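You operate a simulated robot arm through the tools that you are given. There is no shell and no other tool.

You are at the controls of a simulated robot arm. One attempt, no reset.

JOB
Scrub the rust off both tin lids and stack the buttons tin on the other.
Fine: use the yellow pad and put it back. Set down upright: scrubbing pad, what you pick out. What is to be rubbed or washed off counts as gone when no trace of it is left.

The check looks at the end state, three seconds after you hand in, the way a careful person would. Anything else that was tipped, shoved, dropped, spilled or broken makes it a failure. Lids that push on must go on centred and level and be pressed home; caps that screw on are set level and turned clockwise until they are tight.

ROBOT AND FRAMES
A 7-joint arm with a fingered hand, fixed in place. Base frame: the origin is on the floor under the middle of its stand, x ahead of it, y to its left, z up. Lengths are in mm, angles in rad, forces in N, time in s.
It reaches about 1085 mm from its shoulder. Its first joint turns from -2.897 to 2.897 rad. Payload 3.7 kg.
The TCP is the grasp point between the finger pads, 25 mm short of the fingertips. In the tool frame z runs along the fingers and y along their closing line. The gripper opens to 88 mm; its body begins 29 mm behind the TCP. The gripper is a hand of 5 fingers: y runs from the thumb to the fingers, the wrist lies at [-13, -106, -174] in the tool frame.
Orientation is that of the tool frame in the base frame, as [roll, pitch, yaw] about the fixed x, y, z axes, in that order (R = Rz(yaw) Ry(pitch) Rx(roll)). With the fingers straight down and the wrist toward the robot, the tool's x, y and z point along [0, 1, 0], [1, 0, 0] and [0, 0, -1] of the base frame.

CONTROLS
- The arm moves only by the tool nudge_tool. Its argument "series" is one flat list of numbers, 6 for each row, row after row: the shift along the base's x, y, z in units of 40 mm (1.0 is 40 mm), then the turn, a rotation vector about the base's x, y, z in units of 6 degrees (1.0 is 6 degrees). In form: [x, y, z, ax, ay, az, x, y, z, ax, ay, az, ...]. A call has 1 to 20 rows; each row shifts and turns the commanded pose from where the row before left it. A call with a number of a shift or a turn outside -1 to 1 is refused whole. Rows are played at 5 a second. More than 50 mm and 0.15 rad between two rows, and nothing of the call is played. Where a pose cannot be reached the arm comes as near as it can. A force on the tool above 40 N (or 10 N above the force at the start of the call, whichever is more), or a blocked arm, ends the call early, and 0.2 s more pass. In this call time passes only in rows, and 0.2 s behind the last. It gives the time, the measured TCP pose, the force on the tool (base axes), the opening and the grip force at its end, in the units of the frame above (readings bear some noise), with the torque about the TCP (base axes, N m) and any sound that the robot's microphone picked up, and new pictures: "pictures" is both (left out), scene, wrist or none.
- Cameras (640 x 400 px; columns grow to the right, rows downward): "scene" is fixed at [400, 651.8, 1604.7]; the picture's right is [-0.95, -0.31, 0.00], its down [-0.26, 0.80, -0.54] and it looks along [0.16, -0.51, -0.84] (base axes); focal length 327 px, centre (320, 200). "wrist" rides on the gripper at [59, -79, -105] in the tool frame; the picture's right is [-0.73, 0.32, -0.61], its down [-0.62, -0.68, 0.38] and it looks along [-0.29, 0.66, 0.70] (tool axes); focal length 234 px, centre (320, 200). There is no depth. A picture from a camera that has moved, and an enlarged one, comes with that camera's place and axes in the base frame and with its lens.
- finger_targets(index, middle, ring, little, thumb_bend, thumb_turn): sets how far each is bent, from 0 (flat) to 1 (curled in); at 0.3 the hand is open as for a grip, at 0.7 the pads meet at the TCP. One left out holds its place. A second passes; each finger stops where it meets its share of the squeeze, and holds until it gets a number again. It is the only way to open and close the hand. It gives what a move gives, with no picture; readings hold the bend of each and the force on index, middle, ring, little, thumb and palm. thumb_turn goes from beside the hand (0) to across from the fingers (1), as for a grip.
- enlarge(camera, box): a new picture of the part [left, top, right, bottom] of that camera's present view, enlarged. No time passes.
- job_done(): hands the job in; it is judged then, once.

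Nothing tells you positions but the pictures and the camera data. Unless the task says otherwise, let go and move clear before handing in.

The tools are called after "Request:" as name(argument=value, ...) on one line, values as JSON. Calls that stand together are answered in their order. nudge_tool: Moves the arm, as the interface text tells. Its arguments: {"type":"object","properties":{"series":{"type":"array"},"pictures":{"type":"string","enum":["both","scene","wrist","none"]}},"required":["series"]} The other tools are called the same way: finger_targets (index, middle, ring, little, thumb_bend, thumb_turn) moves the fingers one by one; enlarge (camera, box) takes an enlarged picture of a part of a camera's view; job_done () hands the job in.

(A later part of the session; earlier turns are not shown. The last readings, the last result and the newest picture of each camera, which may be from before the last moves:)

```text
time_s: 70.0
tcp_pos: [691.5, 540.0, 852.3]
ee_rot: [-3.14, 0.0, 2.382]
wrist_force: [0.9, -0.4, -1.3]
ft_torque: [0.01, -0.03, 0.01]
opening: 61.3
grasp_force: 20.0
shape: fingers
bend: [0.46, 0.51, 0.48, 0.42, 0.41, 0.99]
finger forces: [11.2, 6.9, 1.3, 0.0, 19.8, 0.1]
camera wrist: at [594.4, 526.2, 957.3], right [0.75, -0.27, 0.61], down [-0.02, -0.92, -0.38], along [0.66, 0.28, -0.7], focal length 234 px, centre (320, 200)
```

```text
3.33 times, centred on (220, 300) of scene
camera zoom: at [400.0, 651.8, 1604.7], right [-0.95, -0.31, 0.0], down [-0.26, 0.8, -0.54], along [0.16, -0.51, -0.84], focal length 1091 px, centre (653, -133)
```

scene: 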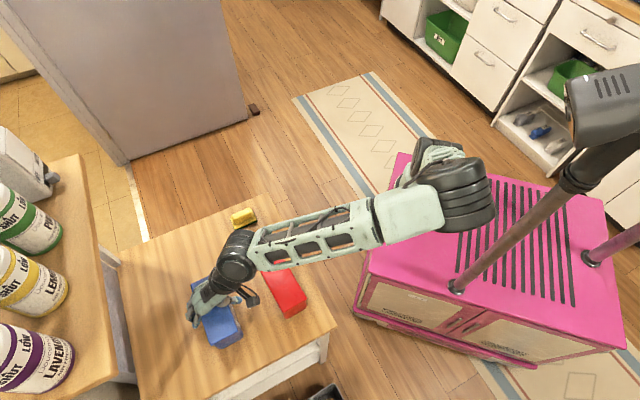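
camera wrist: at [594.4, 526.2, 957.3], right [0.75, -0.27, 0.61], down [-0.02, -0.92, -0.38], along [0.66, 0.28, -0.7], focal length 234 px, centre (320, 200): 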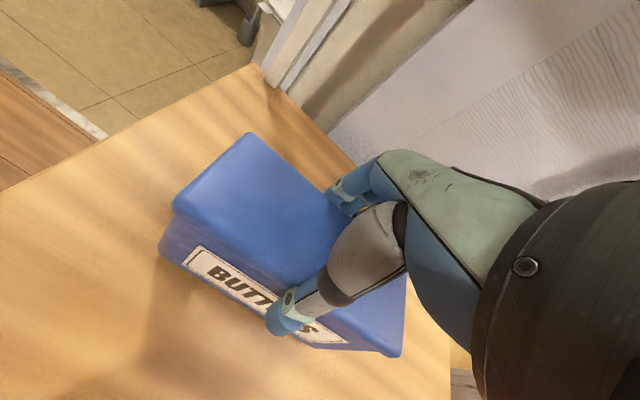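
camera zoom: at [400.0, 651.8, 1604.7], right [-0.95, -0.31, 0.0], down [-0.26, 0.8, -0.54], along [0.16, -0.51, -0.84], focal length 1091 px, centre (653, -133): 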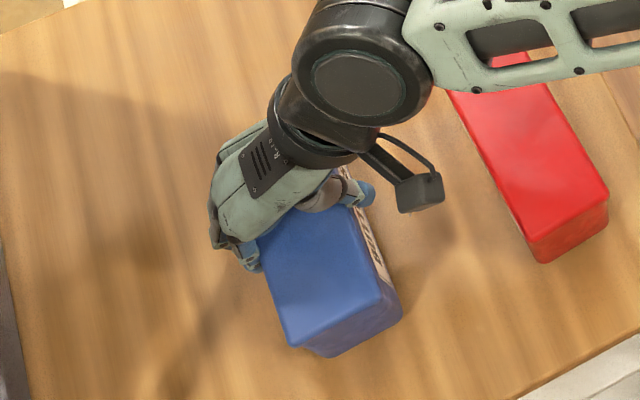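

The readings are ambiguous, so I'll lift another 10 mm and compare the tin with its surroundings.

Request:
nudge_tool(series=[0, 0, 0.1, 0, 0, 0, 0, 0, 0.15, 0, 0, 0], pictures="wrist")

Request:
enlarge(camera="wrist", box=[160, 130, 440, 370])

Request:
enlarge(camera="scene", box=[160, 240, 280, 360])

```text
time_s: 70.6
tcp_pos: [692.5, 540.1, 861.1]
ee_rot: [3.141, 0.001, 2.382]
wrist_force: [0.7, 0.1, -0.6]
ft_torque: [0.0, -0.02, -0.01]
opening: 61.1
grasp_force: 19.1
shape: fingers
bend: [0.46, 0.51, 0.48, 0.42, 0.41, 0.99]
finger forces: [11.2, 6.8, 1.3, 0.0, 19.8, 0.0]
camera wrist: at [593.7, 526.6, 967.5], right [0.75, -0.26, 0.61], down [-0.02, -0.92, -0.38], along [0.66, 0.28, -0.7], focal length 234 px, centre (320, 200)
```

wrist: 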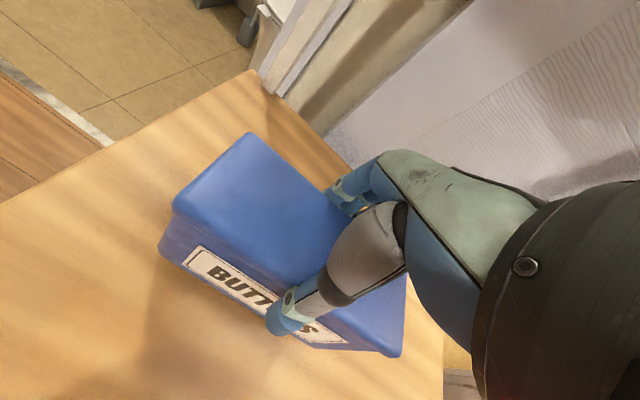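

```text
1.67 times, centred on (300, 250) of wrist
camera zoom: at [593.7, 526.6, 967.5], right [0.75, -0.26, 0.61], down [-0.02, -0.92, -0.38], along [0.66, 0.28, -0.7], focal length 390 px, centre (353, 117)
```

zoom: 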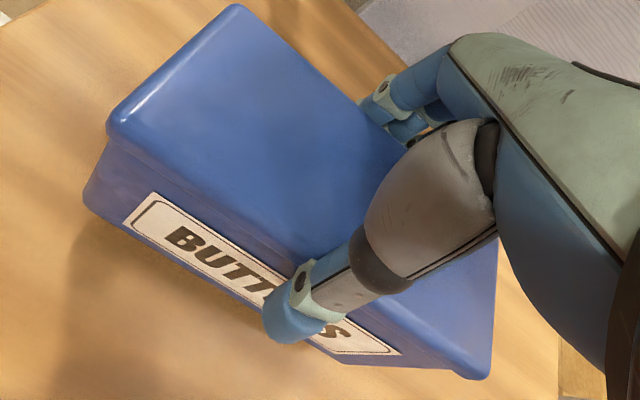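

```text
3.33 times, centred on (220, 300) of scene
camera zoom: at [400.0, 651.8, 1604.7], right [-0.95, -0.31, 0.0], down [-0.26, 0.8, -0.54], along [0.16, -0.51, -0.84], focal length 1091 px, centre (653, -133)
```

zoom: 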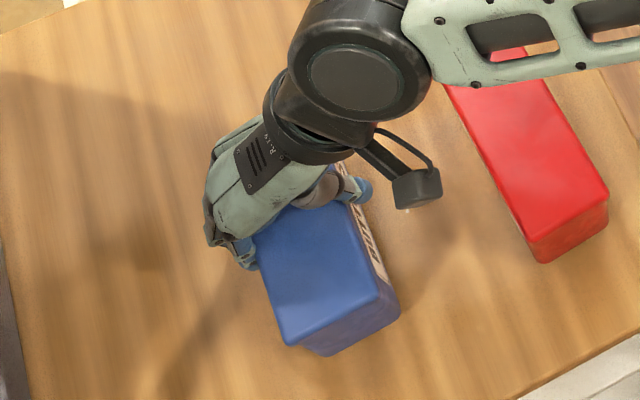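

The tin has risen rigidly with the hand and is very light. Before moving it I'll check that it hangs level.

Request:
enlarge(camera="scene", box=[205, 285, 265, 355])

Request:
enlarge(camera="wrist", box=[150, 120, 290, 300])

```text
5.71 times, centred on (235, 320) of scene
camera zoom: at [400.0, 651.8, 1604.7], right [-0.95, -0.31, 0.0], down [-0.26, 0.8, -0.54], along [0.16, -0.51, -0.84], focal length 1871 px, centre (806, -486)
```

zoom: 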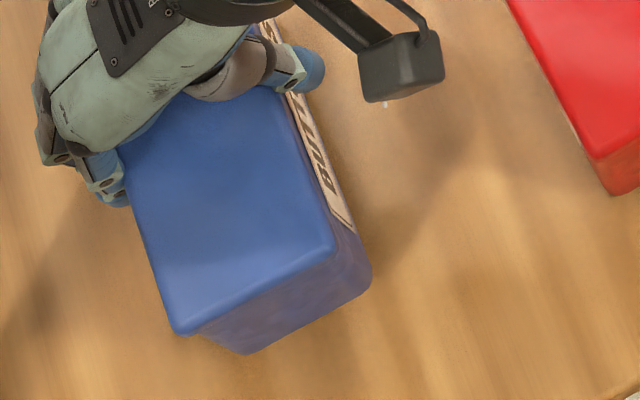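

```text
2.22 times, centred on (220, 210) of wrist
camera zoom: at [593.7, 526.6, 967.5], right [0.75, -0.26, 0.61], down [-0.02, -0.92, -0.38], along [0.66, 0.28, -0.7], focal length 520 px, centre (542, 178)
```

zoom: 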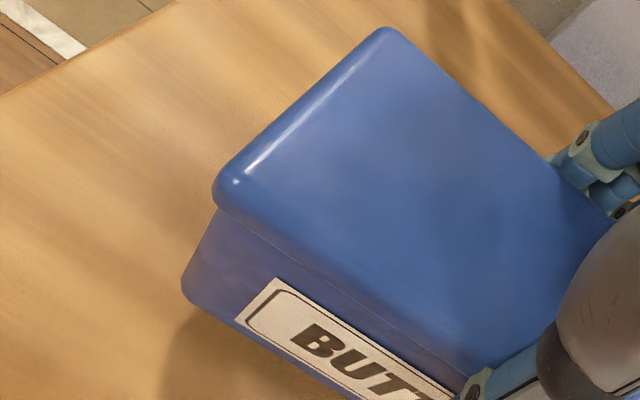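

The tin hangs level, lid and body together, about 4 mm off-centre toward the thumb, which I'll account for. I'll lift it higher and then carry it above the red tin.

Request:
nudge_tool(series=[0, 0, 0.3, 0, 0, 0, 0, 0, 0.5, 0, 0, 0, 0, 0, 0.6, 0, 0, 0, 0, 0, 0.6, 0, 0, 0, 0, 0, 0.6, 0, 0, 0, 0, 0, 0.5, 0, 0, 0], pictures="both")

Request:
enlarge(camera="wrist", box=[150, 120, 430, 370])

```text
time_s: 72.0
tcp_pos: [691.8, 539.4, 986.3]
ee_rot: [-3.139, 0.001, 2.383]
wrist_force: [-0.4, -0.2, -1.6]
ft_torque: [0.01, 0.0, 0.0]
opening: 61.1
grasp_force: 19.0
shape: fingers
bend: [0.46, 0.51, 0.48, 0.42, 0.41, 0.99]
finger forces: [11.2, 6.9, 1.4, 0.0, 19.7, 0.1]
camera wrist: at [593.8, 525.4, 1092.8], right [0.75, -0.27, 0.61], down [-0.02, -0.92, -0.38], along [0.66, 0.28, -0.7], focal length 234 px, centre (320, 200)
```

scene: 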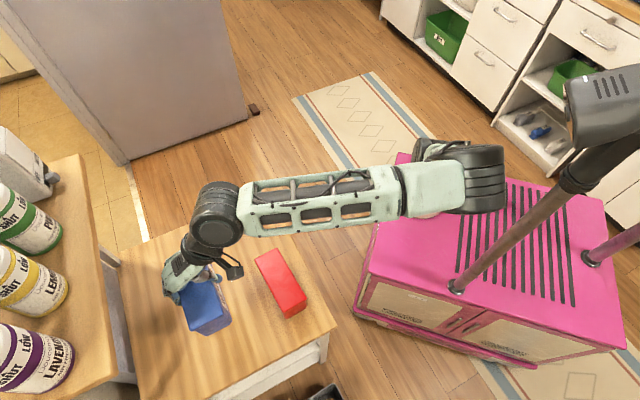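
wrist: 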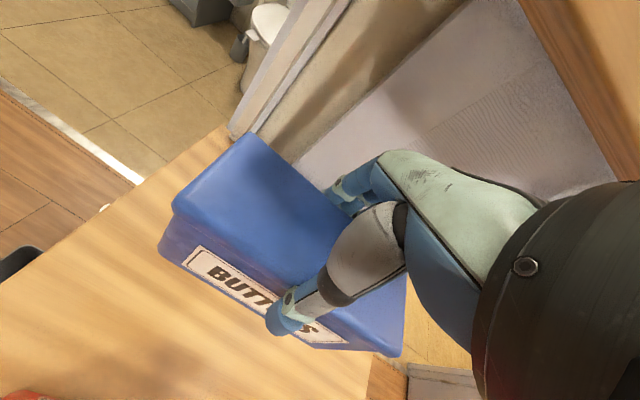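

```text
1.60 times, centred on (290, 245) of wrist
camera zoom: at [593.8, 525.4, 1092.8], right [0.75, -0.27, 0.61], down [-0.02, -0.92, -0.38], along [0.66, 0.28, -0.7], focal length 375 px, centre (368, 128)
```

zoom: 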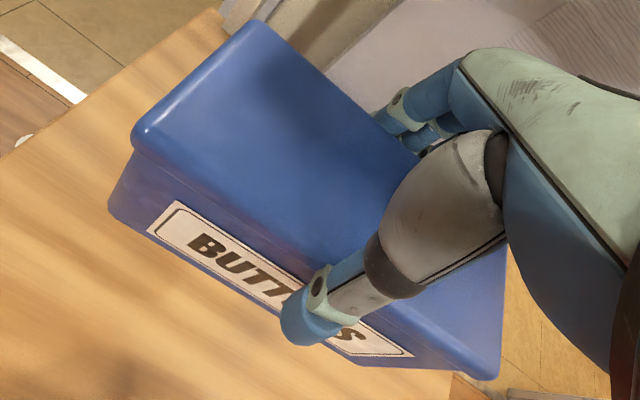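

The tin is well clear of the table and steady in the hand. I'll now move it above the red tin, turning slightly to match its orientation.

Request:
nudge_tool(series=[-0.364, -0.328, 0, 0, 0, 0.044, -0.364, -0.328, 0, 0, 0, 0.044, -0.364, -0.328, 0, 0, 0, 0.044, -0.364, -0.328, 0, 0, 0, 0.044, -0.364, -0.328, 0, 0, 0, 0.044, -0.364, -0.328, 0, 0, 0, 0.044, -0.364, -0.328, 0, 0, 0, 0.044, -0.364, -0.328, 0, 0, 0, 0.044], pictures="both")

Request:
enlarge(camera="wrist", box=[130, 120, 430, 370])

Request:
enlarge(camera="scene", box=[210, 220, 330, 340])

```text
time_s: 73.8
tcp_pos: [574.3, 436.1, 987.5]
ee_rot: [3.141, -0.002, 2.42]
wrist_force: [0.9, 0.8, -0.2]
ft_torque: [-0.01, -0.02, 0.03]
opening: 61.0
grasp_force: 20.0
shape: fingers
bend: [0.46, 0.51, 0.48, 0.42, 0.41, 0.99]
finger forces: [11.2, 6.9, 1.4, 0.0, 19.8, 0.0]
camera wrist: at [477.7, 418.3, 1092.7], right [0.76, -0.24, 0.61], down [0.02, -0.92, -0.38], along [0.65, 0.3, -0.7], focal length 234 px, centre (320, 200)
```

scene: 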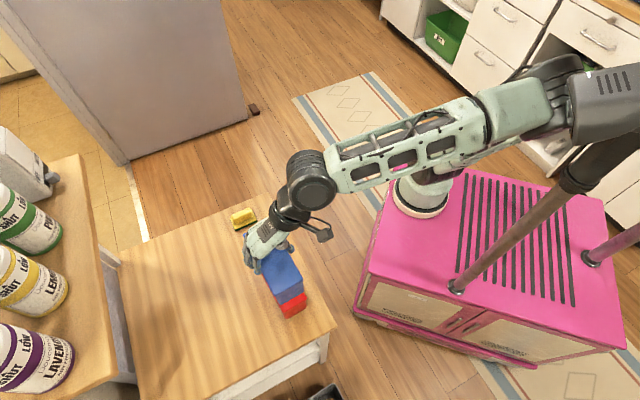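
wrist: 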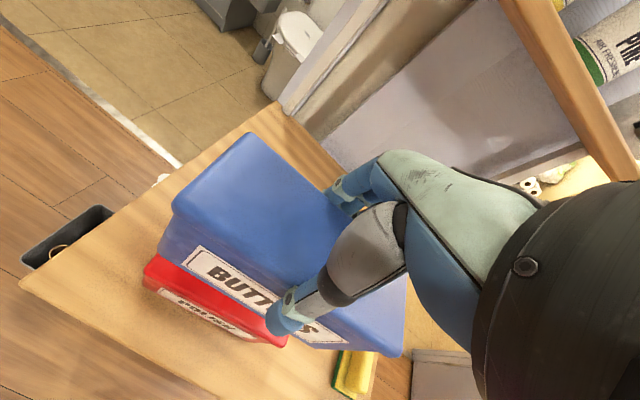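

```text
1.60 times, centred on (280, 245) of wrist
camera zoom: at [477.7, 418.3, 1092.7], right [0.76, -0.24, 0.61], down [0.02, -0.92, -0.38], along [0.65, 0.3, -0.7], focal length 375 px, centre (384, 128)
```

zoom: 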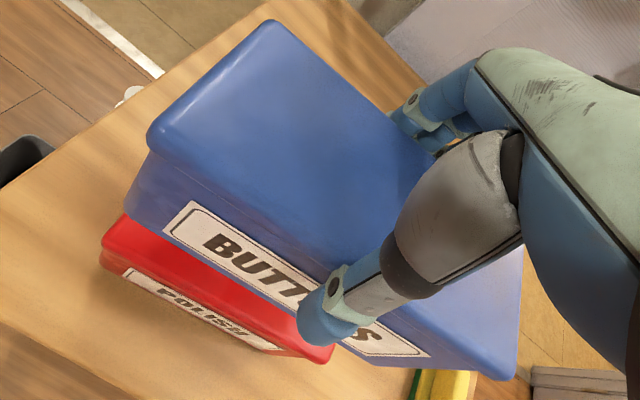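

```text
3.33 times, centred on (270, 280) of scene
camera zoom: at [400.0, 651.8, 1604.7], right [-0.95, -0.31, 0.0], down [-0.26, 0.8, -0.54], along [0.16, -0.51, -0.84], focal length 1091 px, centre (487, -67)
```

zoom: 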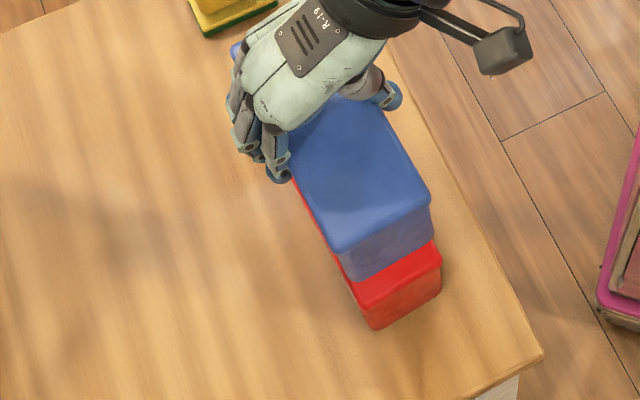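

The blue tin is above the red one. The elbow looks close to the mast head again, so I'll check that before lowering.

Request:
enlarge(camera="scene", box=[440, 20, 640, 220])

Request:
nudge_tool(series=[0, 0, 0, 0, 0, 0], pictures="none")

```text
2.00 times, centred on (540, 120) of scene
camera zoom: at [400.0, 651.8, 1604.7], right [-0.95, -0.31, 0.0], down [-0.26, 0.8, -0.54], along [0.16, -0.51, -0.84], focal length 655 px, centre (-120, 360)
```

zoom: 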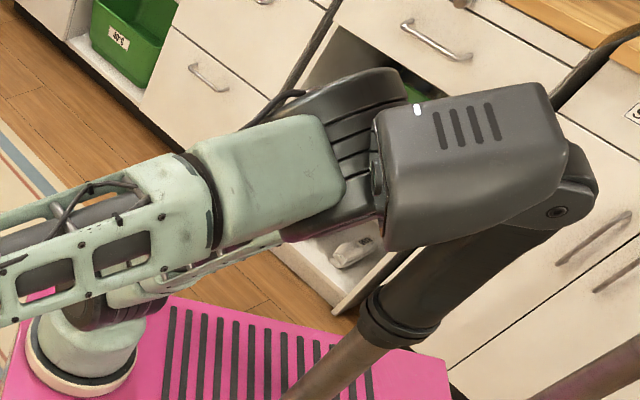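

```text
time_s: 74.2
tcp_pos: [574.9, 436.4, 985.5]
ee_rot: [3.141, -0.001, 2.42]
wrist_force: [0.2, -0.5, -1.9]
ft_torque: [0.02, 0.01, -0.03]
opening: 61.3
grasp_force: 20.1
shape: fingers
bend: [0.46, 0.51, 0.48, 0.42, 0.41, 0.99]
finger forces: [11.2, 6.9, 1.4, 0.0, 19.8, 0.1]
```

The elbow is right beside the mast head, so I won't lower here. I'll raise the hand and make a small loop (turn at height, turn back lower and farther out) to swing the elbow clear.

Request:
nudge_tool(series=[0.1, 0, 0.6, 0, 0, 0, 0.1, 0, 0.6, 0, 0, 0, 0.1, 0, 0.6, 0, 0, 0, 0.1, 0, 0.6, 0, 0, 0, 0, 0, 0.6, 0, 0, 0, 0, 0, 0, 0, 0, 0.8, 0, 0, 0, 0, 0, 0.8, 0, 0, 0, 0, 0, 0.8, 0, 0, 0, 0, 0, 0.8], pictures="scene")

```text
time_s: 76.2
tcp_pos: [591.5, 435.8, 1106.7]
ee_rot: [3.141, 0.002, 2.753]
wrist_force: [-0.1, 0.0, -0.5]
ft_torque: [0.02, -0.01, 0.01]
opening: 61.2
grasp_force: 19.1
shape: fingers
bend: [0.46, 0.51, 0.48, 0.42, 0.41, 0.99]
finger forces: [11.2, 6.8, 1.4, 0.0, 19.5, 0.0]
```

scene: 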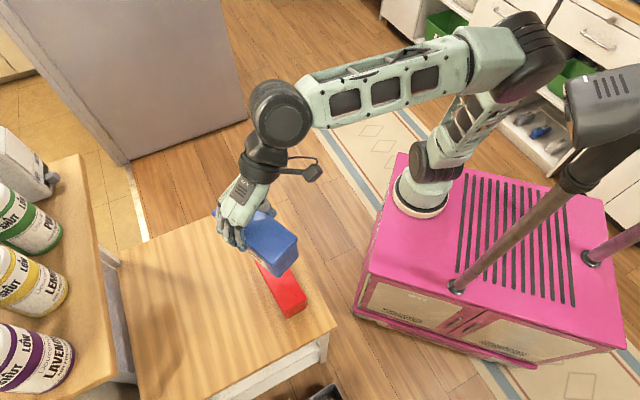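

The elbow has swung clear already. I'll turn a bit more up here, then move out and down and turn back there.

Request:
nudge_tool(series=[0, 0, 0, 0, 0, 0.8, 0, 0, 0, 0, 0, 0.8, 0, 0, 0, 0, 0, 0.8, 0, 0, 0, 0, 0, 0.8, 0.4, 0.4, -0.4, 0, 0, 0, 0.4, 0.4, -0.4, 0, 0, 0, 0.4, 0.4, -0.4, 0, 0, 0, 0.4, 0.4, -0.4, 0, 0, 0, 0.4, 0.4, -0.4, 0, 0, 0], pictures="scene")

```text
time_s: 78.2
tcp_pos: [671.6, 514.9, 1026.5]
ee_rot: [-3.141, 0.0, 3.09]
wrist_force: [0.8, 0.3, -2.0]
ft_torque: [0.06, 0.03, 0.0]
opening: 61.2
grasp_force: 20.0
shape: fingers
bend: [0.46, 0.51, 0.48, 0.42, 0.41, 0.99]
finger forces: [11.0, 6.8, 1.5, 0.0, 19.6, 0.0]
```

scene: 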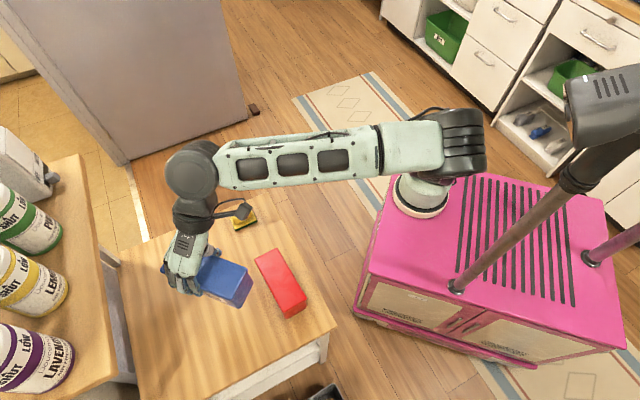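

Elbow clear. I'll turn back to the target orientation here, then check.

Request:
nudge_tool(series=[0, 0, -0.1, 0, 0, -0.8, 0, 0, -0.1, 0, 0, -0.8, 0, 0, -0.1, 0, 0, -0.8, 0, 0, -0.1, 0, 0, -0.8, 0, 0, -0.1, 0, 0, -0.8, 0, 0, -0.1, 0, 0, -0.8, 0, 0, -0.1, 0, 0, -0.8, 0, 0, -0.1, 0, 0, -0.8], pictures="scene")

```text
time_s: 80.0
tcp_pos: [669.7, 515.6, 994.4]
ee_rot: [3.14, 0.0, 2.417]
wrist_force: [-0.3, 0.2, -0.7]
ft_torque: [-0.02, -0.03, 0.04]
opening: 60.8
grasp_force: 19.3
shape: fingers
bend: [0.46, 0.51, 0.48, 0.42, 0.41, 0.99]
finger forces: [11.1, 6.8, 1.3, 0.0, 19.5, 0.0]
```

scene: 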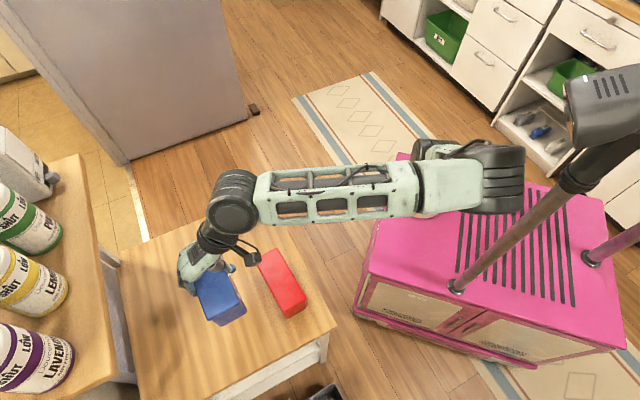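

Turning back low and far swung the elbow the wrong way, so the loop should be reversed: turn negative at height and positive down low. I'll go up and do that.

Request:
nudge_tool(series=[-0.35, -0.38, 0.58, 0, 0, 0, -0.35, -0.38, 0.58, 0, 0, 0, -0.35, -0.38, 0.58, 0, 0, 0, -0.35, -0.38, 0.58, 0, 0, 0, -0.35, -0.38, 0.58, 0, 0, 0], pictures="scene")

```text
time_s: 81.2
tcp_pos: [601.4, 437.3, 1108.8]
ee_rot: [-3.14, 0.003, 2.416]
wrist_force: [0.3, 0.1, -1.4]
ft_torque: [0.02, 0.01, 0.01]
opening: 60.8
grasp_force: 19.6
shape: fingers
bend: [0.46, 0.51, 0.48, 0.42, 0.41, 0.99]
finger forces: [11.1, 6.8, 1.4, 0.1, 19.6, 0.0]
```

scene: 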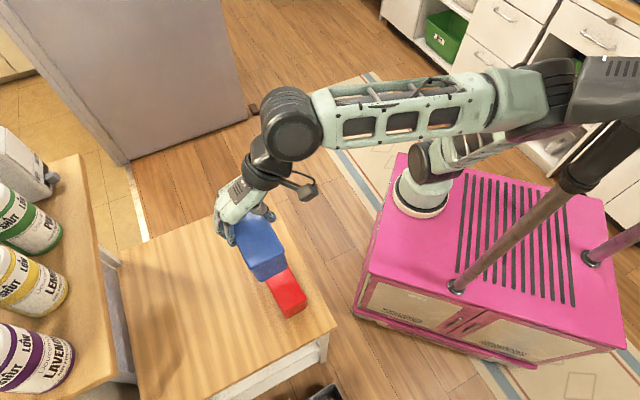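

The mast head looks slightly different here, so I'll zoom in to see whether the elbow is touching it.

Request:
enlarge(camera="scene", box=[480, 20, 640, 200])

```text
2.22 times, centred on (560, 110) of scene
camera zoom: at [400.0, 651.8, 1604.7], right [-0.95, -0.31, 0.0], down [-0.26, 0.8, -0.54], along [0.16, -0.51, -0.84], focal length 728 px, centre (-213, 400)
```

zoom: 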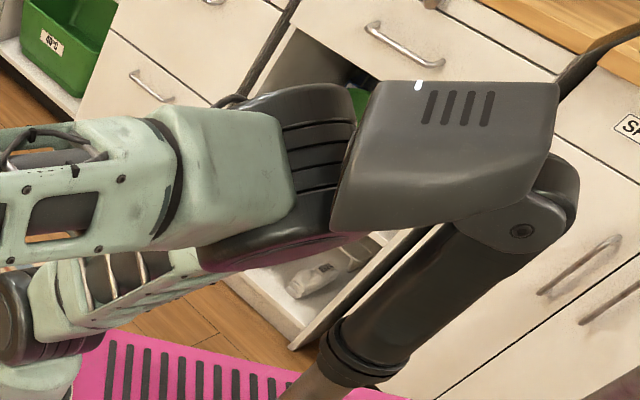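

The elbow is touching the head here, so I'll move the hand out and to the right first to free it.

Request:
nudge_tool(series=[0.5, -0.4, 0.05, 0, 0, 0, 0.5, -0.5, 0.05, 0, 0, 0, 0.5, -0.6, 0.05, 0, 0, 0, 0.5, -0.6, 0.05, 0, 0, 0, 0.4, -0.6, 0.05, 0, 0, 0], pictures="scene")

```text
time_s: 82.4
tcp_pos: [696.4, 331.4, 1121.0]
ee_rot: [3.14, 0.001, 2.419]
wrist_force: [0.4, -0.2, -0.7]
ft_torque: [0.03, 0.02, -0.02]
opening: 61.1
grasp_force: 19.1
shape: fingers
bend: [0.46, 0.51, 0.48, 0.42, 0.41, 0.99]
finger forces: [11.1, 6.8, 1.4, 0.0, 19.5, 0.0]
```

scene: 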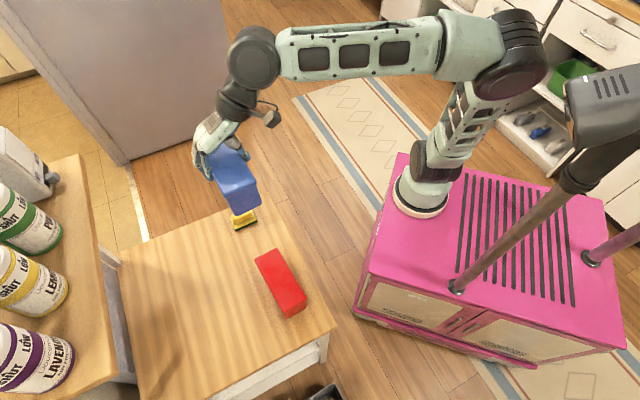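

The elbow is well clear and the mast head is back in its usual position. Now I'll turn negative up here while moving right.

Request:
nudge_tool(series=[0.02, -0.25, 0, 0, 0, -0.78, 0.02, -0.25, 0, 0, 0, -0.78, 0.02, -0.25, 0, 0, 0, -0.78, 0.02, -0.25, 0, 0, 0, -0.78, 0.02, -0.25, 0, 0, 0, -0.78, 0.02, -0.25, 0, 0, 0, -0.78, 0.02, -0.25, 0, 0, 0, -0.78, 0.02, -0.25, 0, 0, 0, -0.78, 0.02, -0.25, 0, 0, 0, -0.78, 0.02, -0.25, 0, 0, 0, -0.78], pictures="scene")

```text
time_s: 84.6
tcp_pos: [705.1, 230.7, 1119.7]
ee_rot: [3.141, -0.001, 1.599]
wrist_force: [-0.1, -0.3, -1.0]
ft_torque: [0.0, -0.05, 0.0]
opening: 61.0
grasp_force: 19.5
shape: fingers
bend: [0.46, 0.51, 0.48, 0.42, 0.41, 0.99]
finger forces: [10.9, 6.7, 1.4, 0.0, 19.4, 0.1]
```

scene: 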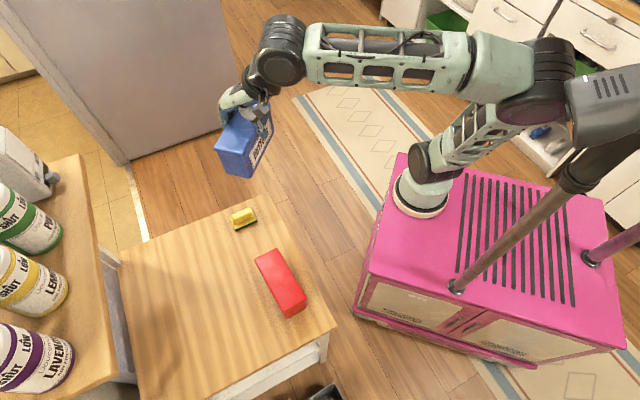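

This matches the earlier good configuration. I'll go lower and outward and turn positive there to swing the elbow further to the clear side.

Request:
nudge_tool(series=[0.22, 0.37, -0.75, 0, 0, 0, 0.22, 0.37, -0.75, 0, 0, 0, 0.22, 0.37, -0.75, 0, 0, 0, 0.22, 0.37, -0.75, 0, 0, 0, 0, 0, 0, 0, 0, 0.783, 0, 0, 0, 0, 0, 0.783, 0, 0, 0, 0, 0, 0.783, 0, 0, 0, 0, 0, 0.783, 0, 0, 0, 0, 0, 0.783, 0, 0, 0, 0, 0, 0.783, 0, 0, 0, 0, 0, 0.783, 0, 0, 0, 0, 0, 0.783, 0, 0, 0, 0, 0, 0.783, 0, 0, 0, 0, 0, 0.783], pictures="scene")

```text
time_s: 87.6
tcp_pos: [741.2, 291.5, 1000.6]
ee_rot: [3.141, 0.0, 2.426]
wrist_force: [-0.2, 0.5, -1.5]
ft_torque: [-0.03, -0.02, 0.02]
opening: 60.9
grasp_force: 19.0
shape: fingers
bend: [0.46, 0.51, 0.48, 0.42, 0.41, 0.99]
finger forces: [11.1, 6.7, 1.5, 0.0, 19.3, 0.0]
```

scene: 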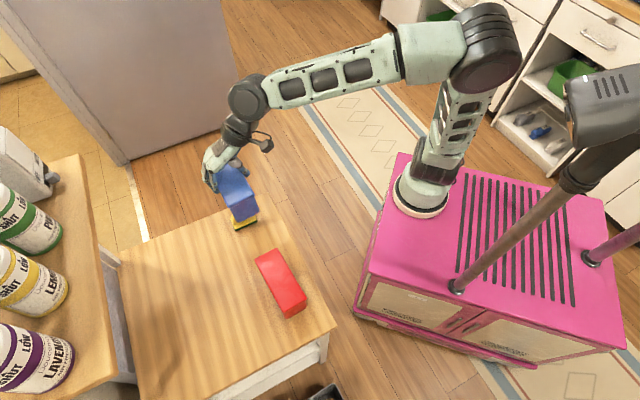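

The elbow is now far on the clear side. I'll carry the tin over the red one again.

Request:
nudge_tool(series=[-0.515, 0.445, -0.05, 0, 0, 0.02, -0.515, 0.445, -0.05, 0, 0, 0.02, -0.515, 0.445, -0.05, 0, 0, 0.02, -0.515, 0.445, -0.05, 0, 0, 0.02, -0.515, 0.445, -0.05, 0, 0, 0.02, -0.515, 0.445, -0.05, 0, 0, 0.02, -0.515, 0.445, -0.05, 0, 0, 0.02, -0.515, 0.445, -0.05, 0, 0, 0.02, 0, 0, 0, 0, 0, 0], pictures="both")

Request:
enlarge(camera="wrist", box=[130, 120, 430, 370])

Request:
enlarge(camera="scene", box=[210, 220, 330, 340])

```text
time_s: 89.6
tcp_pos: [575.8, 432.8, 984.1]
ee_rot: [3.141, 0.0, 2.438]
wrist_force: [0.8, -0.3, -1.2]
ft_torque: [-0.05, -0.01, 0.03]
opening: 60.9
grasp_force: 19.1
shape: fingers
bend: [0.46, 0.51, 0.48, 0.42, 0.41, 0.99]
finger forces: [10.9, 6.7, 1.3, 0.0, 19.2, 0.1]
camera wrist: at [479.5, 412.7, 1089.9], right [0.76, -0.22, 0.61], down [0.04, -0.92, -0.38], along [0.65, 0.31, -0.7], focal length 234 px, centre (320, 200)
```

scene: 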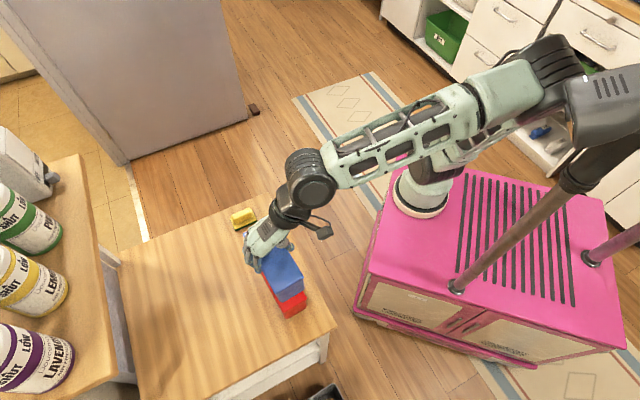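
wrist: 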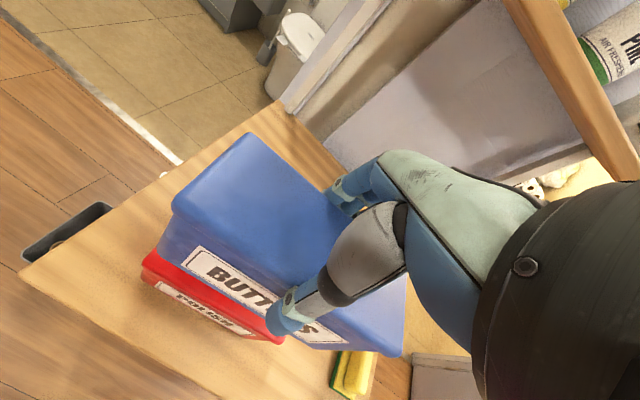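

```text
1.60 times, centred on (280, 245) of wrist
camera zoom: at [479.5, 412.7, 1089.9], right [0.76, -0.22, 0.61], down [0.04, -0.92, -0.38], along [0.65, 0.31, -0.7], focal length 375 px, centre (384, 128)
```

zoom: 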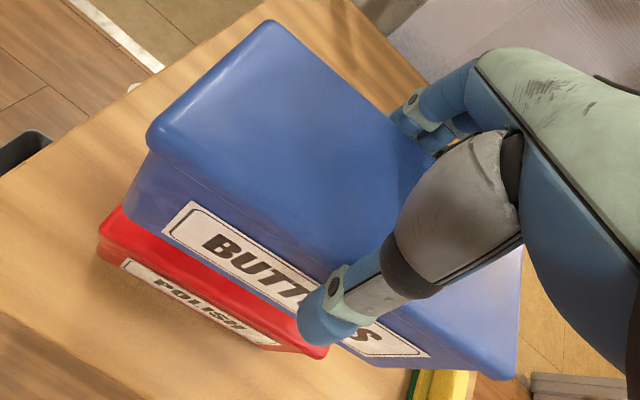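

```text
3.33 times, centred on (270, 280) of scene
camera zoom: at [400.0, 651.8, 1604.7], right [-0.95, -0.31, 0.0], down [-0.26, 0.8, -0.54], along [0.16, -0.51, -0.84], focal length 1091 px, centre (487, -67)
```

zoom: 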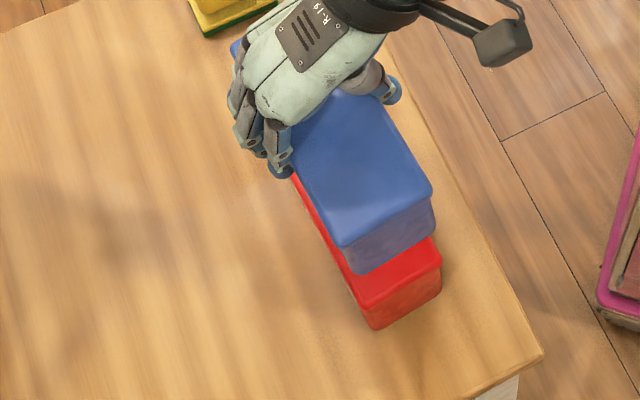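

The tin is over the red one. I'll check the elbow's clearance to the mast head at this pose.

Request:
enlarge(camera="scene", box=[480, 20, 640, 200])

```text
2.22 times, centred on (560, 110) of scene
camera zoom: at [400.0, 651.8, 1604.7], right [-0.95, -0.31, 0.0], down [-0.26, 0.8, -0.54], along [0.16, -0.51, -0.84], focal length 728 px, centre (-213, 400)
```

zoom: 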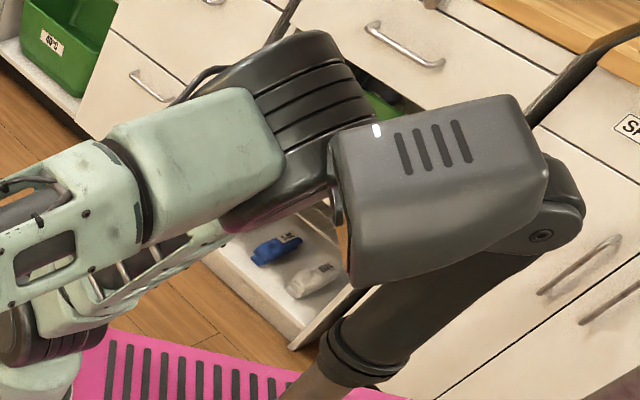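

The elbow is close to but not touching the head; lowering would bring it closer. I'll make one more small loop: back right, turn further there, return, and turn back over the red tin.

Request:
nudge_tool(series=[0.515, -0.445, 0.05, 0, 0, 0, 0.515, -0.445, 0.05, 0, 0, 0, 0.515, -0.445, 0.05, 0, 0, 0, 0.515, -0.445, 0.05, 0, 0, 0, 0.515, -0.445, 0.05, 0, 0, 0, 0.515, -0.445, 0.05, 0, 0, 0, 0.515, -0.445, 0.05, 0, 0, 0, 0.515, -0.445, 0.05, 0, 0, 0, 0, 0, 0, 0, 0, 0.8, 0, 0, 0, 0, 0, 0.8, 0, 0, 0, 0, 0, 0.8, 0, 0, 0, 0, 0, 0.8, 0, 0, 0, 0, 0, 0.8, 0, 0, 0, 0, 0, 0.8, 0, 0, 0, 0, 0, 0.8], pictures="scene")

```text
time_s: 92.8
tcp_pos: [740.1, 290.5, 1000.2]
ee_rot: [3.141, 0.001, 3.026]
wrist_force: [0.2, 0.1, -1.0]
ft_torque: [0.01, 0.02, 0.0]
opening: 60.8
grasp_force: 19.3
shape: fingers
bend: [0.46, 0.51, 0.48, 0.42, 0.41, 0.99]
finger forces: [10.9, 6.6, 1.4, 0.1, 19.2, 0.1]
```

scene: 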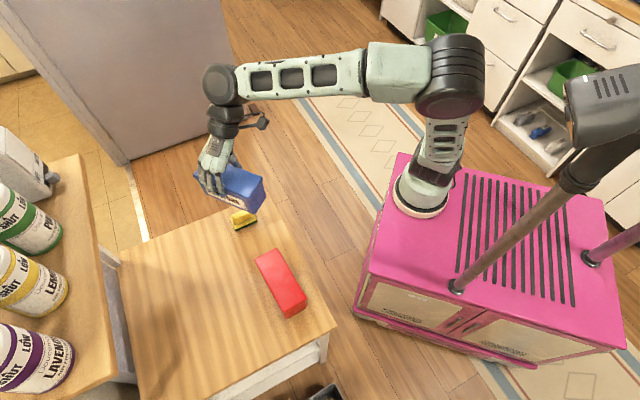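

Elbow very clear. Now to the red tin with this yaw.

Request:
nudge_tool(series=[-0.515, 0.445, -0.05, 0, 0, 0, -0.515, 0.445, -0.05, 0, 0, 0, -0.515, 0.445, -0.05, 0, 0, 0, -0.515, 0.445, -0.05, 0, 0, 0, -0.515, 0.445, -0.05, 0, 0, 0, -0.515, 0.445, -0.05, 0, 0, 0, -0.515, 0.445, -0.05, 0, 0, 0, -0.515, 0.445, -0.05, 0, 0, 0], pictures="scene")

```text
time_s: 94.6
tcp_pos: [575.9, 433.9, 983.4]
ee_rot: [3.141, 0.001, 3.023]
wrist_force: [-0.5, -1.0, -0.9]
ft_torque: [0.0, 0.01, 0.0]
opening: 60.8
grasp_force: 19.1
shape: fingers
bend: [0.47, 0.51, 0.48, 0.42, 0.41, 0.99]
finger forces: [10.7, 6.6, 1.3, 0.1, 19.0, 0.0]
```

scene: 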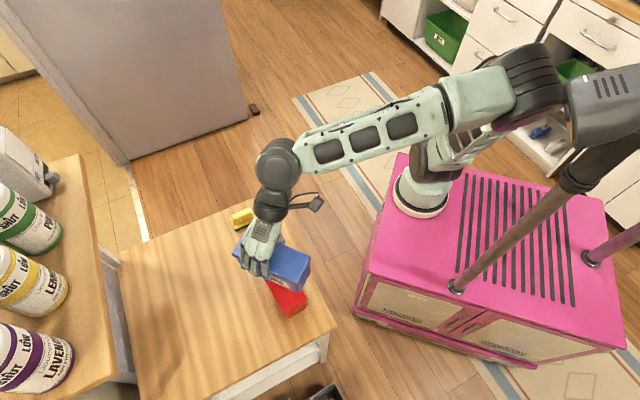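

This didn't gain enough, so I'll retrace and use the approach that worked well earlier: from the upper right, translating and turning together while descending. First retrace to the right.

Request:
nudge_tool(series=[0.515, -0.445, 0.05, 0, 0, 0, 0.515, -0.445, 0.05, 0, 0, 0, 0.515, -0.445, 0.05, 0, 0, 0, 0.515, -0.445, 0.05, 0, 0, 0, 0.515, -0.445, 0.05, 0, 0, 0, 0.515, -0.445, 0.05, 0, 0, 0, 0.515, -0.445, 0.05, 0, 0, 0, 0.515, -0.445, 0.05, 0, 0, 0], pictures="none")

Request:
nudge_tool(series=[0, 0, 0, 0, 0, -0.97, 0, 0, 0, 0, 0, -0.97, 0, 0, 0, 0, 0, -0.97, 0, 0, 0, 0, 0, -0.97, 0, 0, 0, 0, 0, -0.97, 0, 0, 0, 0, 0, -0.97, 0, 0, 0, 0, 0, -0.97, 0, 0, 0, 0, 0, -0.97, 0, 0, 0, 0, 0, -0.97, 0, 0, 0, 0, 0, -0.97, 0, 0, 0, 0, 0, -0.97, 0, 0, 0, 0, 0, -0.97, 0, 0, 0, 0, 0, -0.97, 0, 0, 0, 0, 0, -0.97, -0.22, -0.37, 0.75, 0, 0, 0, -0.22, -0.37, 0.75, 0, 0, 0, -0.22, -0.37, 0.75, 0, 0, 0, -0.22, -0.37, 0.75, 0, 0, 0], pictures="both")

```text
time_s: 96.4
tcp_pos: [742.0, 289.5, 998.8]
ee_rot: [-3.141, 0.002, 3.027]
wrist_force: [-0.4, 0.6, -0.3]
ft_torque: [0.01, 0.04, 0.01]
opening: 60.6
grasp_force: 18.9
shape: fingers
bend: [0.47, 0.51, 0.48, 0.42, 0.41, 0.99]
finger forces: [10.8, 6.6, 1.3, 0.1, 19.0, 0.0]
```

```text
time_s: 100.2
tcp_pos: [707.4, 230.6, 1118.7]
ee_rot: [3.141, 0.003, 1.6]
wrist_force: [0.2, -0.1, -0.6]
ft_torque: [0.0, 0.02, -0.02]
opening: 60.6
grasp_force: 18.8
shape: fingers
bend: [0.47, 0.51, 0.48, 0.42, 0.41, 0.99]
finger forces: [10.8, 6.5, 1.4, 0.0, 19.0, 0.0]
camera wrist: at [625.2, 289.4, 1223.7], right [0.34, -0.71, 0.61], down [-0.66, -0.64, -0.38], along [0.67, -0.27, -0.7], focal length 234 px, centre (320, 200)
```

scene: 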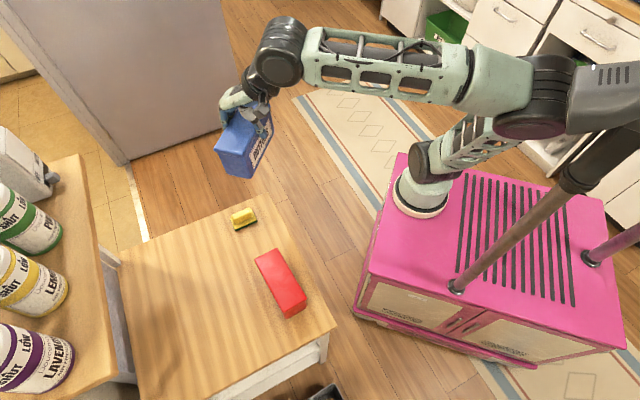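
wrist: 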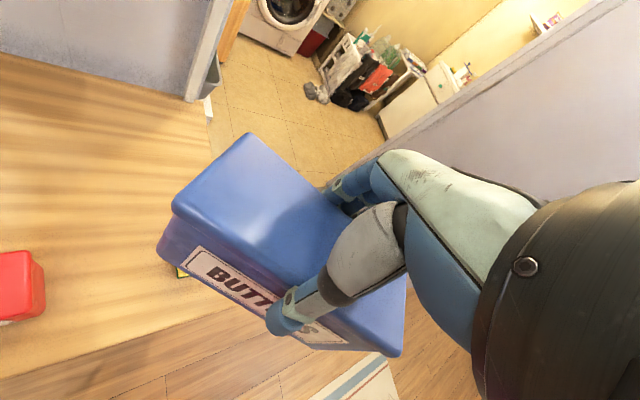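

The elbow posture depends on where the turning is done, so I'll run a cleaner loop: turn positive down low on the right, rise, and turn back up high, then compare the elbow position.

Request:
nudge_tool(series=[0.22, 0.37, -0.75, 0, 0, 0, 0.22, 0.37, -0.75, 0, 0, 0, 0.22, 0.37, -0.75, 0, 0, 0, 0.22, 0.37, -0.75, 0, 0, 0, 0, 0, 0, 0, 0, 0.97, 0, 0, 0, 0, 0, 0.97, 0, 0, 0, 0, 0, 0.97, 0, 0, 0, 0, 0, 0.97, 0, 0, 0, 0, 0, 0.97, 0, 0, 0, 0, 0, 0.97, 0, 0, 0, 0, 0, 0.97, 0, 0, 0, 0, 0, 0.97, 0, 0, 0, 0, 0, 0.97, 0, 0, 0, 0, 0, 0.97, 0, 0, 0, 0, 0, 0.97, 0, 0, 0, 0, 0, 0.97, 0, 0, 0, 0, 0, 0.97], pictures="scene")

Request:
nudge_tool(series=[-0.25, 0.05, 0.75, 0, 0, 0, -0.25, 0.05, 0.75, 0, 0, 0, -0.25, 0.05, 0.75, 0, 0, 0, -0.25, 0.05, 0.75, 0, 0, 0, 0.01, -0.13, 0, 0, 0, -0.97, 0.01, -0.13, 0, 0, 0, -0.97, 0.01, -0.13, 0, 0, 0, -0.97, 0.01, -0.13, 0, 0, 0, -0.97, 0.01, -0.13, 0, 0, 0, -0.97, 0.01, -0.13, 0, 0, 0, -0.97, 0.01, -0.13, 0, 0, 0, -0.97, 0.01, -0.13, 0, 0, 0, -0.97, 0.01, -0.13, 0, 0, 0, -0.97, 0.01, -0.13, 0, 0, 0, -0.97, 0.01, -0.13, 0, 0, 0, -0.97, 0.01, -0.13, 0, 0, 0, -0.97, 0.01, -0.13, 0, 0, 0, -0.97], pictures="scene")

```text
time_s: 103.8
tcp_pos: [740.5, 289.9, 999.6]
ee_rot: [-3.14, -0.002, 2.922]
wrist_force: [-0.7, 0.6, -0.7]
ft_torque: [-0.01, 0.02, 0.02]
opening: 60.9
grasp_force: 18.3
shape: fingers
bend: [0.47, 0.51, 0.48, 0.42, 0.41, 0.99]
finger forces: [10.6, 6.7, 1.3, 0.0, 18.8, 0.0]
```

scene: 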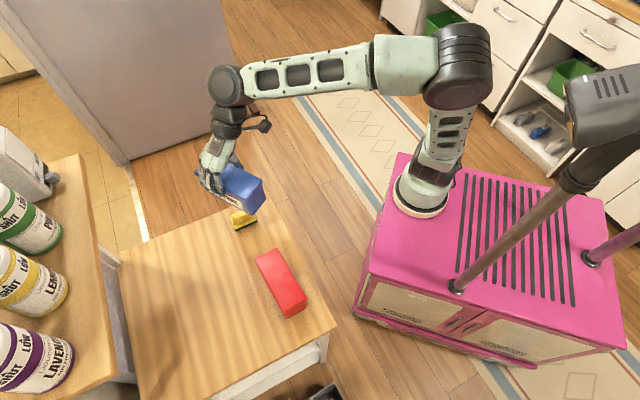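

```text
time_s: 107.4
tcp_pos: [706.8, 228.4, 1121.1]
ee_rot: [-3.14, -0.004, 1.596]
wrist_force: [-0.2, 0.0, -0.6]
ft_torque: [0.02, -0.01, 0.06]
opening: 60.4
grasp_force: 18.5
shape: fingers
bend: [0.47, 0.51, 0.48, 0.42, 0.41, 0.99]
finger forces: [10.5, 6.6, 1.3, 0.0, 18.7, 0.0]
```

scene: 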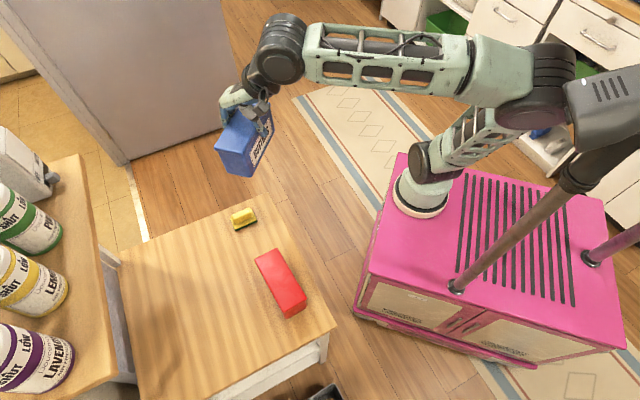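

A modest improvement. I'll now take the diagonal approach toward the red tin, checking halfway.

Request:
nudge_tool(series=[-0.32, 0.51, -0.1, 0, 0, 0.82, -0.32, 0.51, -0.1, 0, 0, 0.82, -0.32, 0.51, -0.1, 0, 0, 0.82, -0.32, 0.51, -0.1, 0, 0, 0.82, -0.32, 0.51, -0.1, 0, 0, 0.82], pictures="scene")

```text
time_s: 108.6
tcp_pos: [641.2, 333.6, 1100.2]
ee_rot: [-3.141, 0.001, 2.035]
wrist_force: [-0.1, 1.2, -1.0]
ft_torque: [0.02, 0.0, 0.01]
opening: 60.8
grasp_force: 18.7
shape: fingers
bend: [0.47, 0.51, 0.48, 0.42, 0.41, 0.99]
finger forces: [10.5, 6.6, 1.2, 0.0, 18.6, 0.1]
```

scene: 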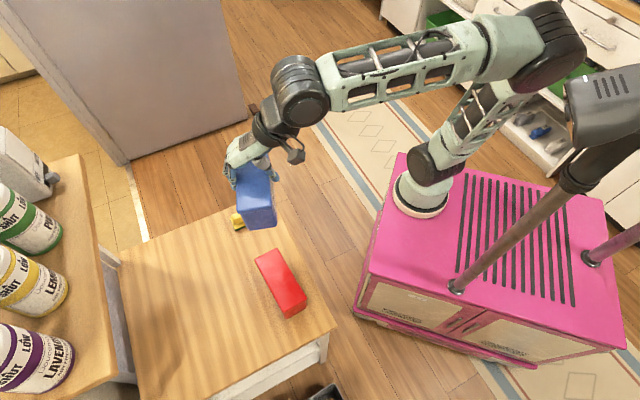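

Elbow looks good here. Continuing to above the red tin.

Request:
nudge_tool(series=[-0.325, 0.5, -0.55, 0, 0, 0.79, -0.325, 0.5, -0.55, 0, 0, 0.79, -0.325, 0.5, -0.55, 0, 0, 0.79, -0.325, 0.5, -0.55, 0, 0, 0.79, -0.325, 0.5, -0.55, 0, 0, 0.79], pictures="both")

Request:
enlarge(camera="scene", box=[480, 20, 640, 200])

Request:
enlarge(camera="wrist", box=[130, 120, 430, 370])

Request:
enlarge(camera="scene", box=[220, 230, 320, 340])

```text
time_s: 109.8
tcp_pos: [576.9, 434.8, 990.7]
ee_rot: [3.141, 0.001, 2.444]
wrist_force: [0.0, 0.7, -1.1]
ft_torque: [0.0, -0.02, -0.03]
opening: 60.5
grasp_force: 17.8
shape: fingers
bend: [0.47, 0.51, 0.48, 0.42, 0.41, 0.99]
finger forces: [10.3, 6.5, 1.3, 0.0, 18.5, 0.1]
camera wrist: at [479.9, 414.9, 1096.5], right [0.76, -0.22, 0.61], down [0.04, -0.92, -0.38], along [0.64, 0.32, -0.7], focal length 234 px, centre (320, 200)
```

scene: 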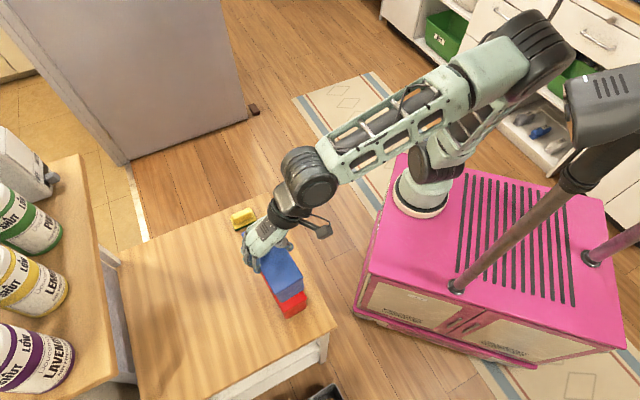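
wrist: 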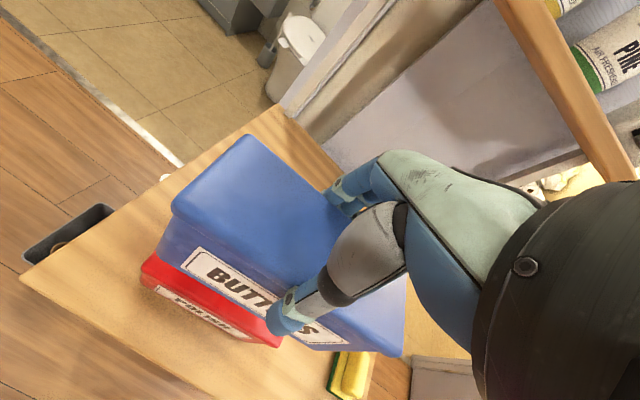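

```text
2.22 times, centred on (560, 110) of scene
camera zoom: at [400.0, 651.8, 1604.7], right [-0.95, -0.31, 0.0], down [-0.26, 0.8, -0.54], along [0.16, -0.51, -0.84], focal length 728 px, centre (-213, 400)
```

zoom: 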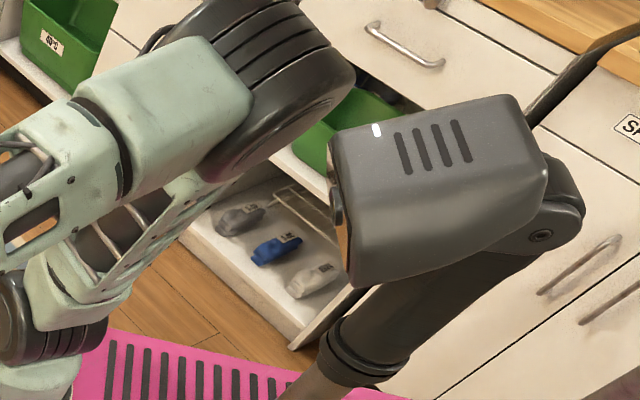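

```text
1.60 times, centred on (280, 245) of wrist
camera zoom: at [479.9, 414.9, 1096.5], right [0.76, -0.22, 0.61], down [0.04, -0.92, -0.38], along [0.64, 0.32, -0.7], focal length 375 px, centre (384, 128)
```

zoom: 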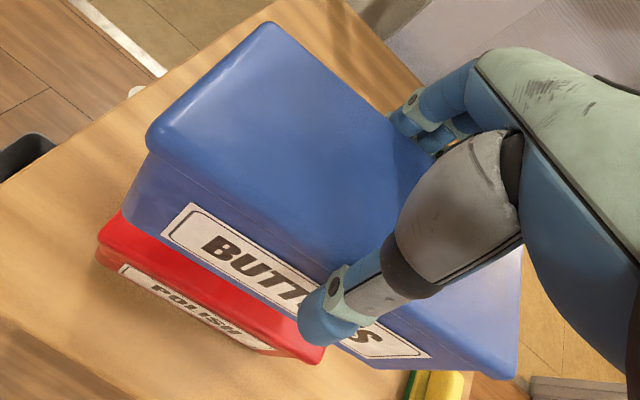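

```text
3.64 times, centred on (270, 285) of scene
camera zoom: at [400.0, 651.8, 1604.7], right [-0.95, -0.31, 0.0], down [-0.26, 0.8, -0.54], along [0.16, -0.51, -0.84], focal length 1190 px, centre (502, -109)
```

zoom: 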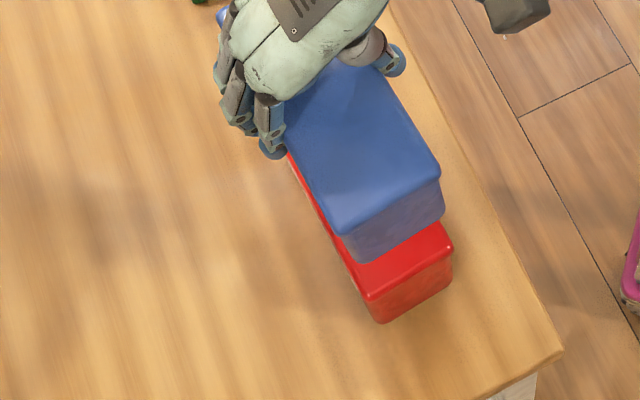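

The elbow is nicely clear this time. Before lowering I'll measure the alignment of the blue tin over the red one precisely.

Request:
enlarge(camera="wrist", box=[125, 215, 225, 315])

Request:
enlarge(camera="wrist", box=[210, 290, 300, 370])

Request:
enlarge(camera="scene", box=[250, 255, 310, 325])

```text
4.00 times, centred on (175, 265) of wrist
camera zoom: at [479.9, 414.9, 1096.5], right [0.76, -0.22, 0.61], down [0.04, -0.92, -0.38], along [0.64, 0.32, -0.7], focal length 937 px, centre (900, -60)
```

zoom: 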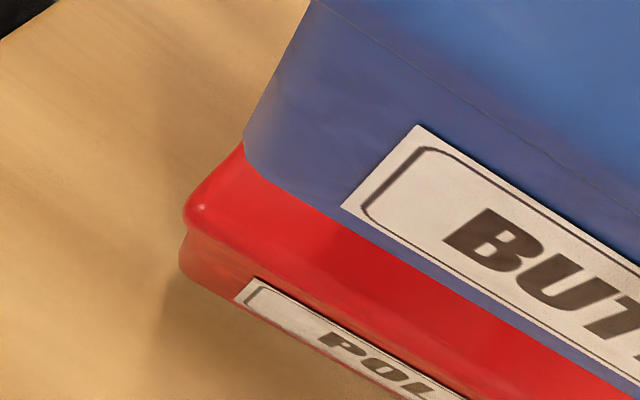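

```text
5.00 times, centred on (255, 330) of wrist
camera zoom: at [479.9, 414.9, 1096.5], right [0.76, -0.22, 0.61], down [0.04, -0.92, -0.38], along [0.64, 0.32, -0.7], focal length 1171 px, centre (645, -450)
```

zoom: 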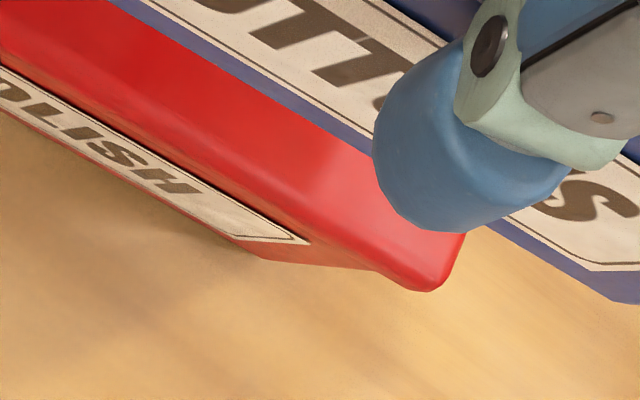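

```text
5.71 times, centred on (280, 290) of scene
camera zoom: at [400.0, 651.8, 1604.7], right [-0.95, -0.31, 0.0], down [-0.26, 0.8, -0.54], along [0.16, -0.51, -0.84], focal length 1871 px, centre (549, -314)
```

zoom: 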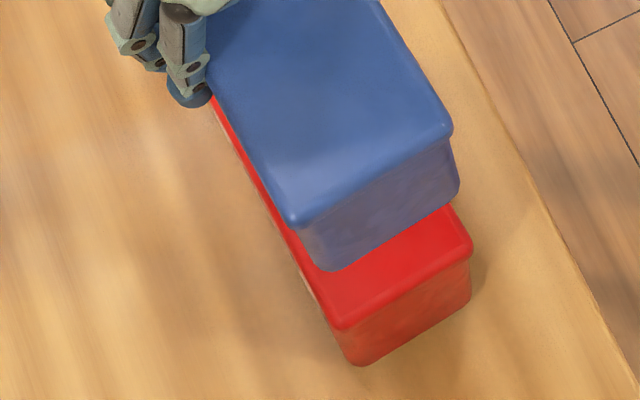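

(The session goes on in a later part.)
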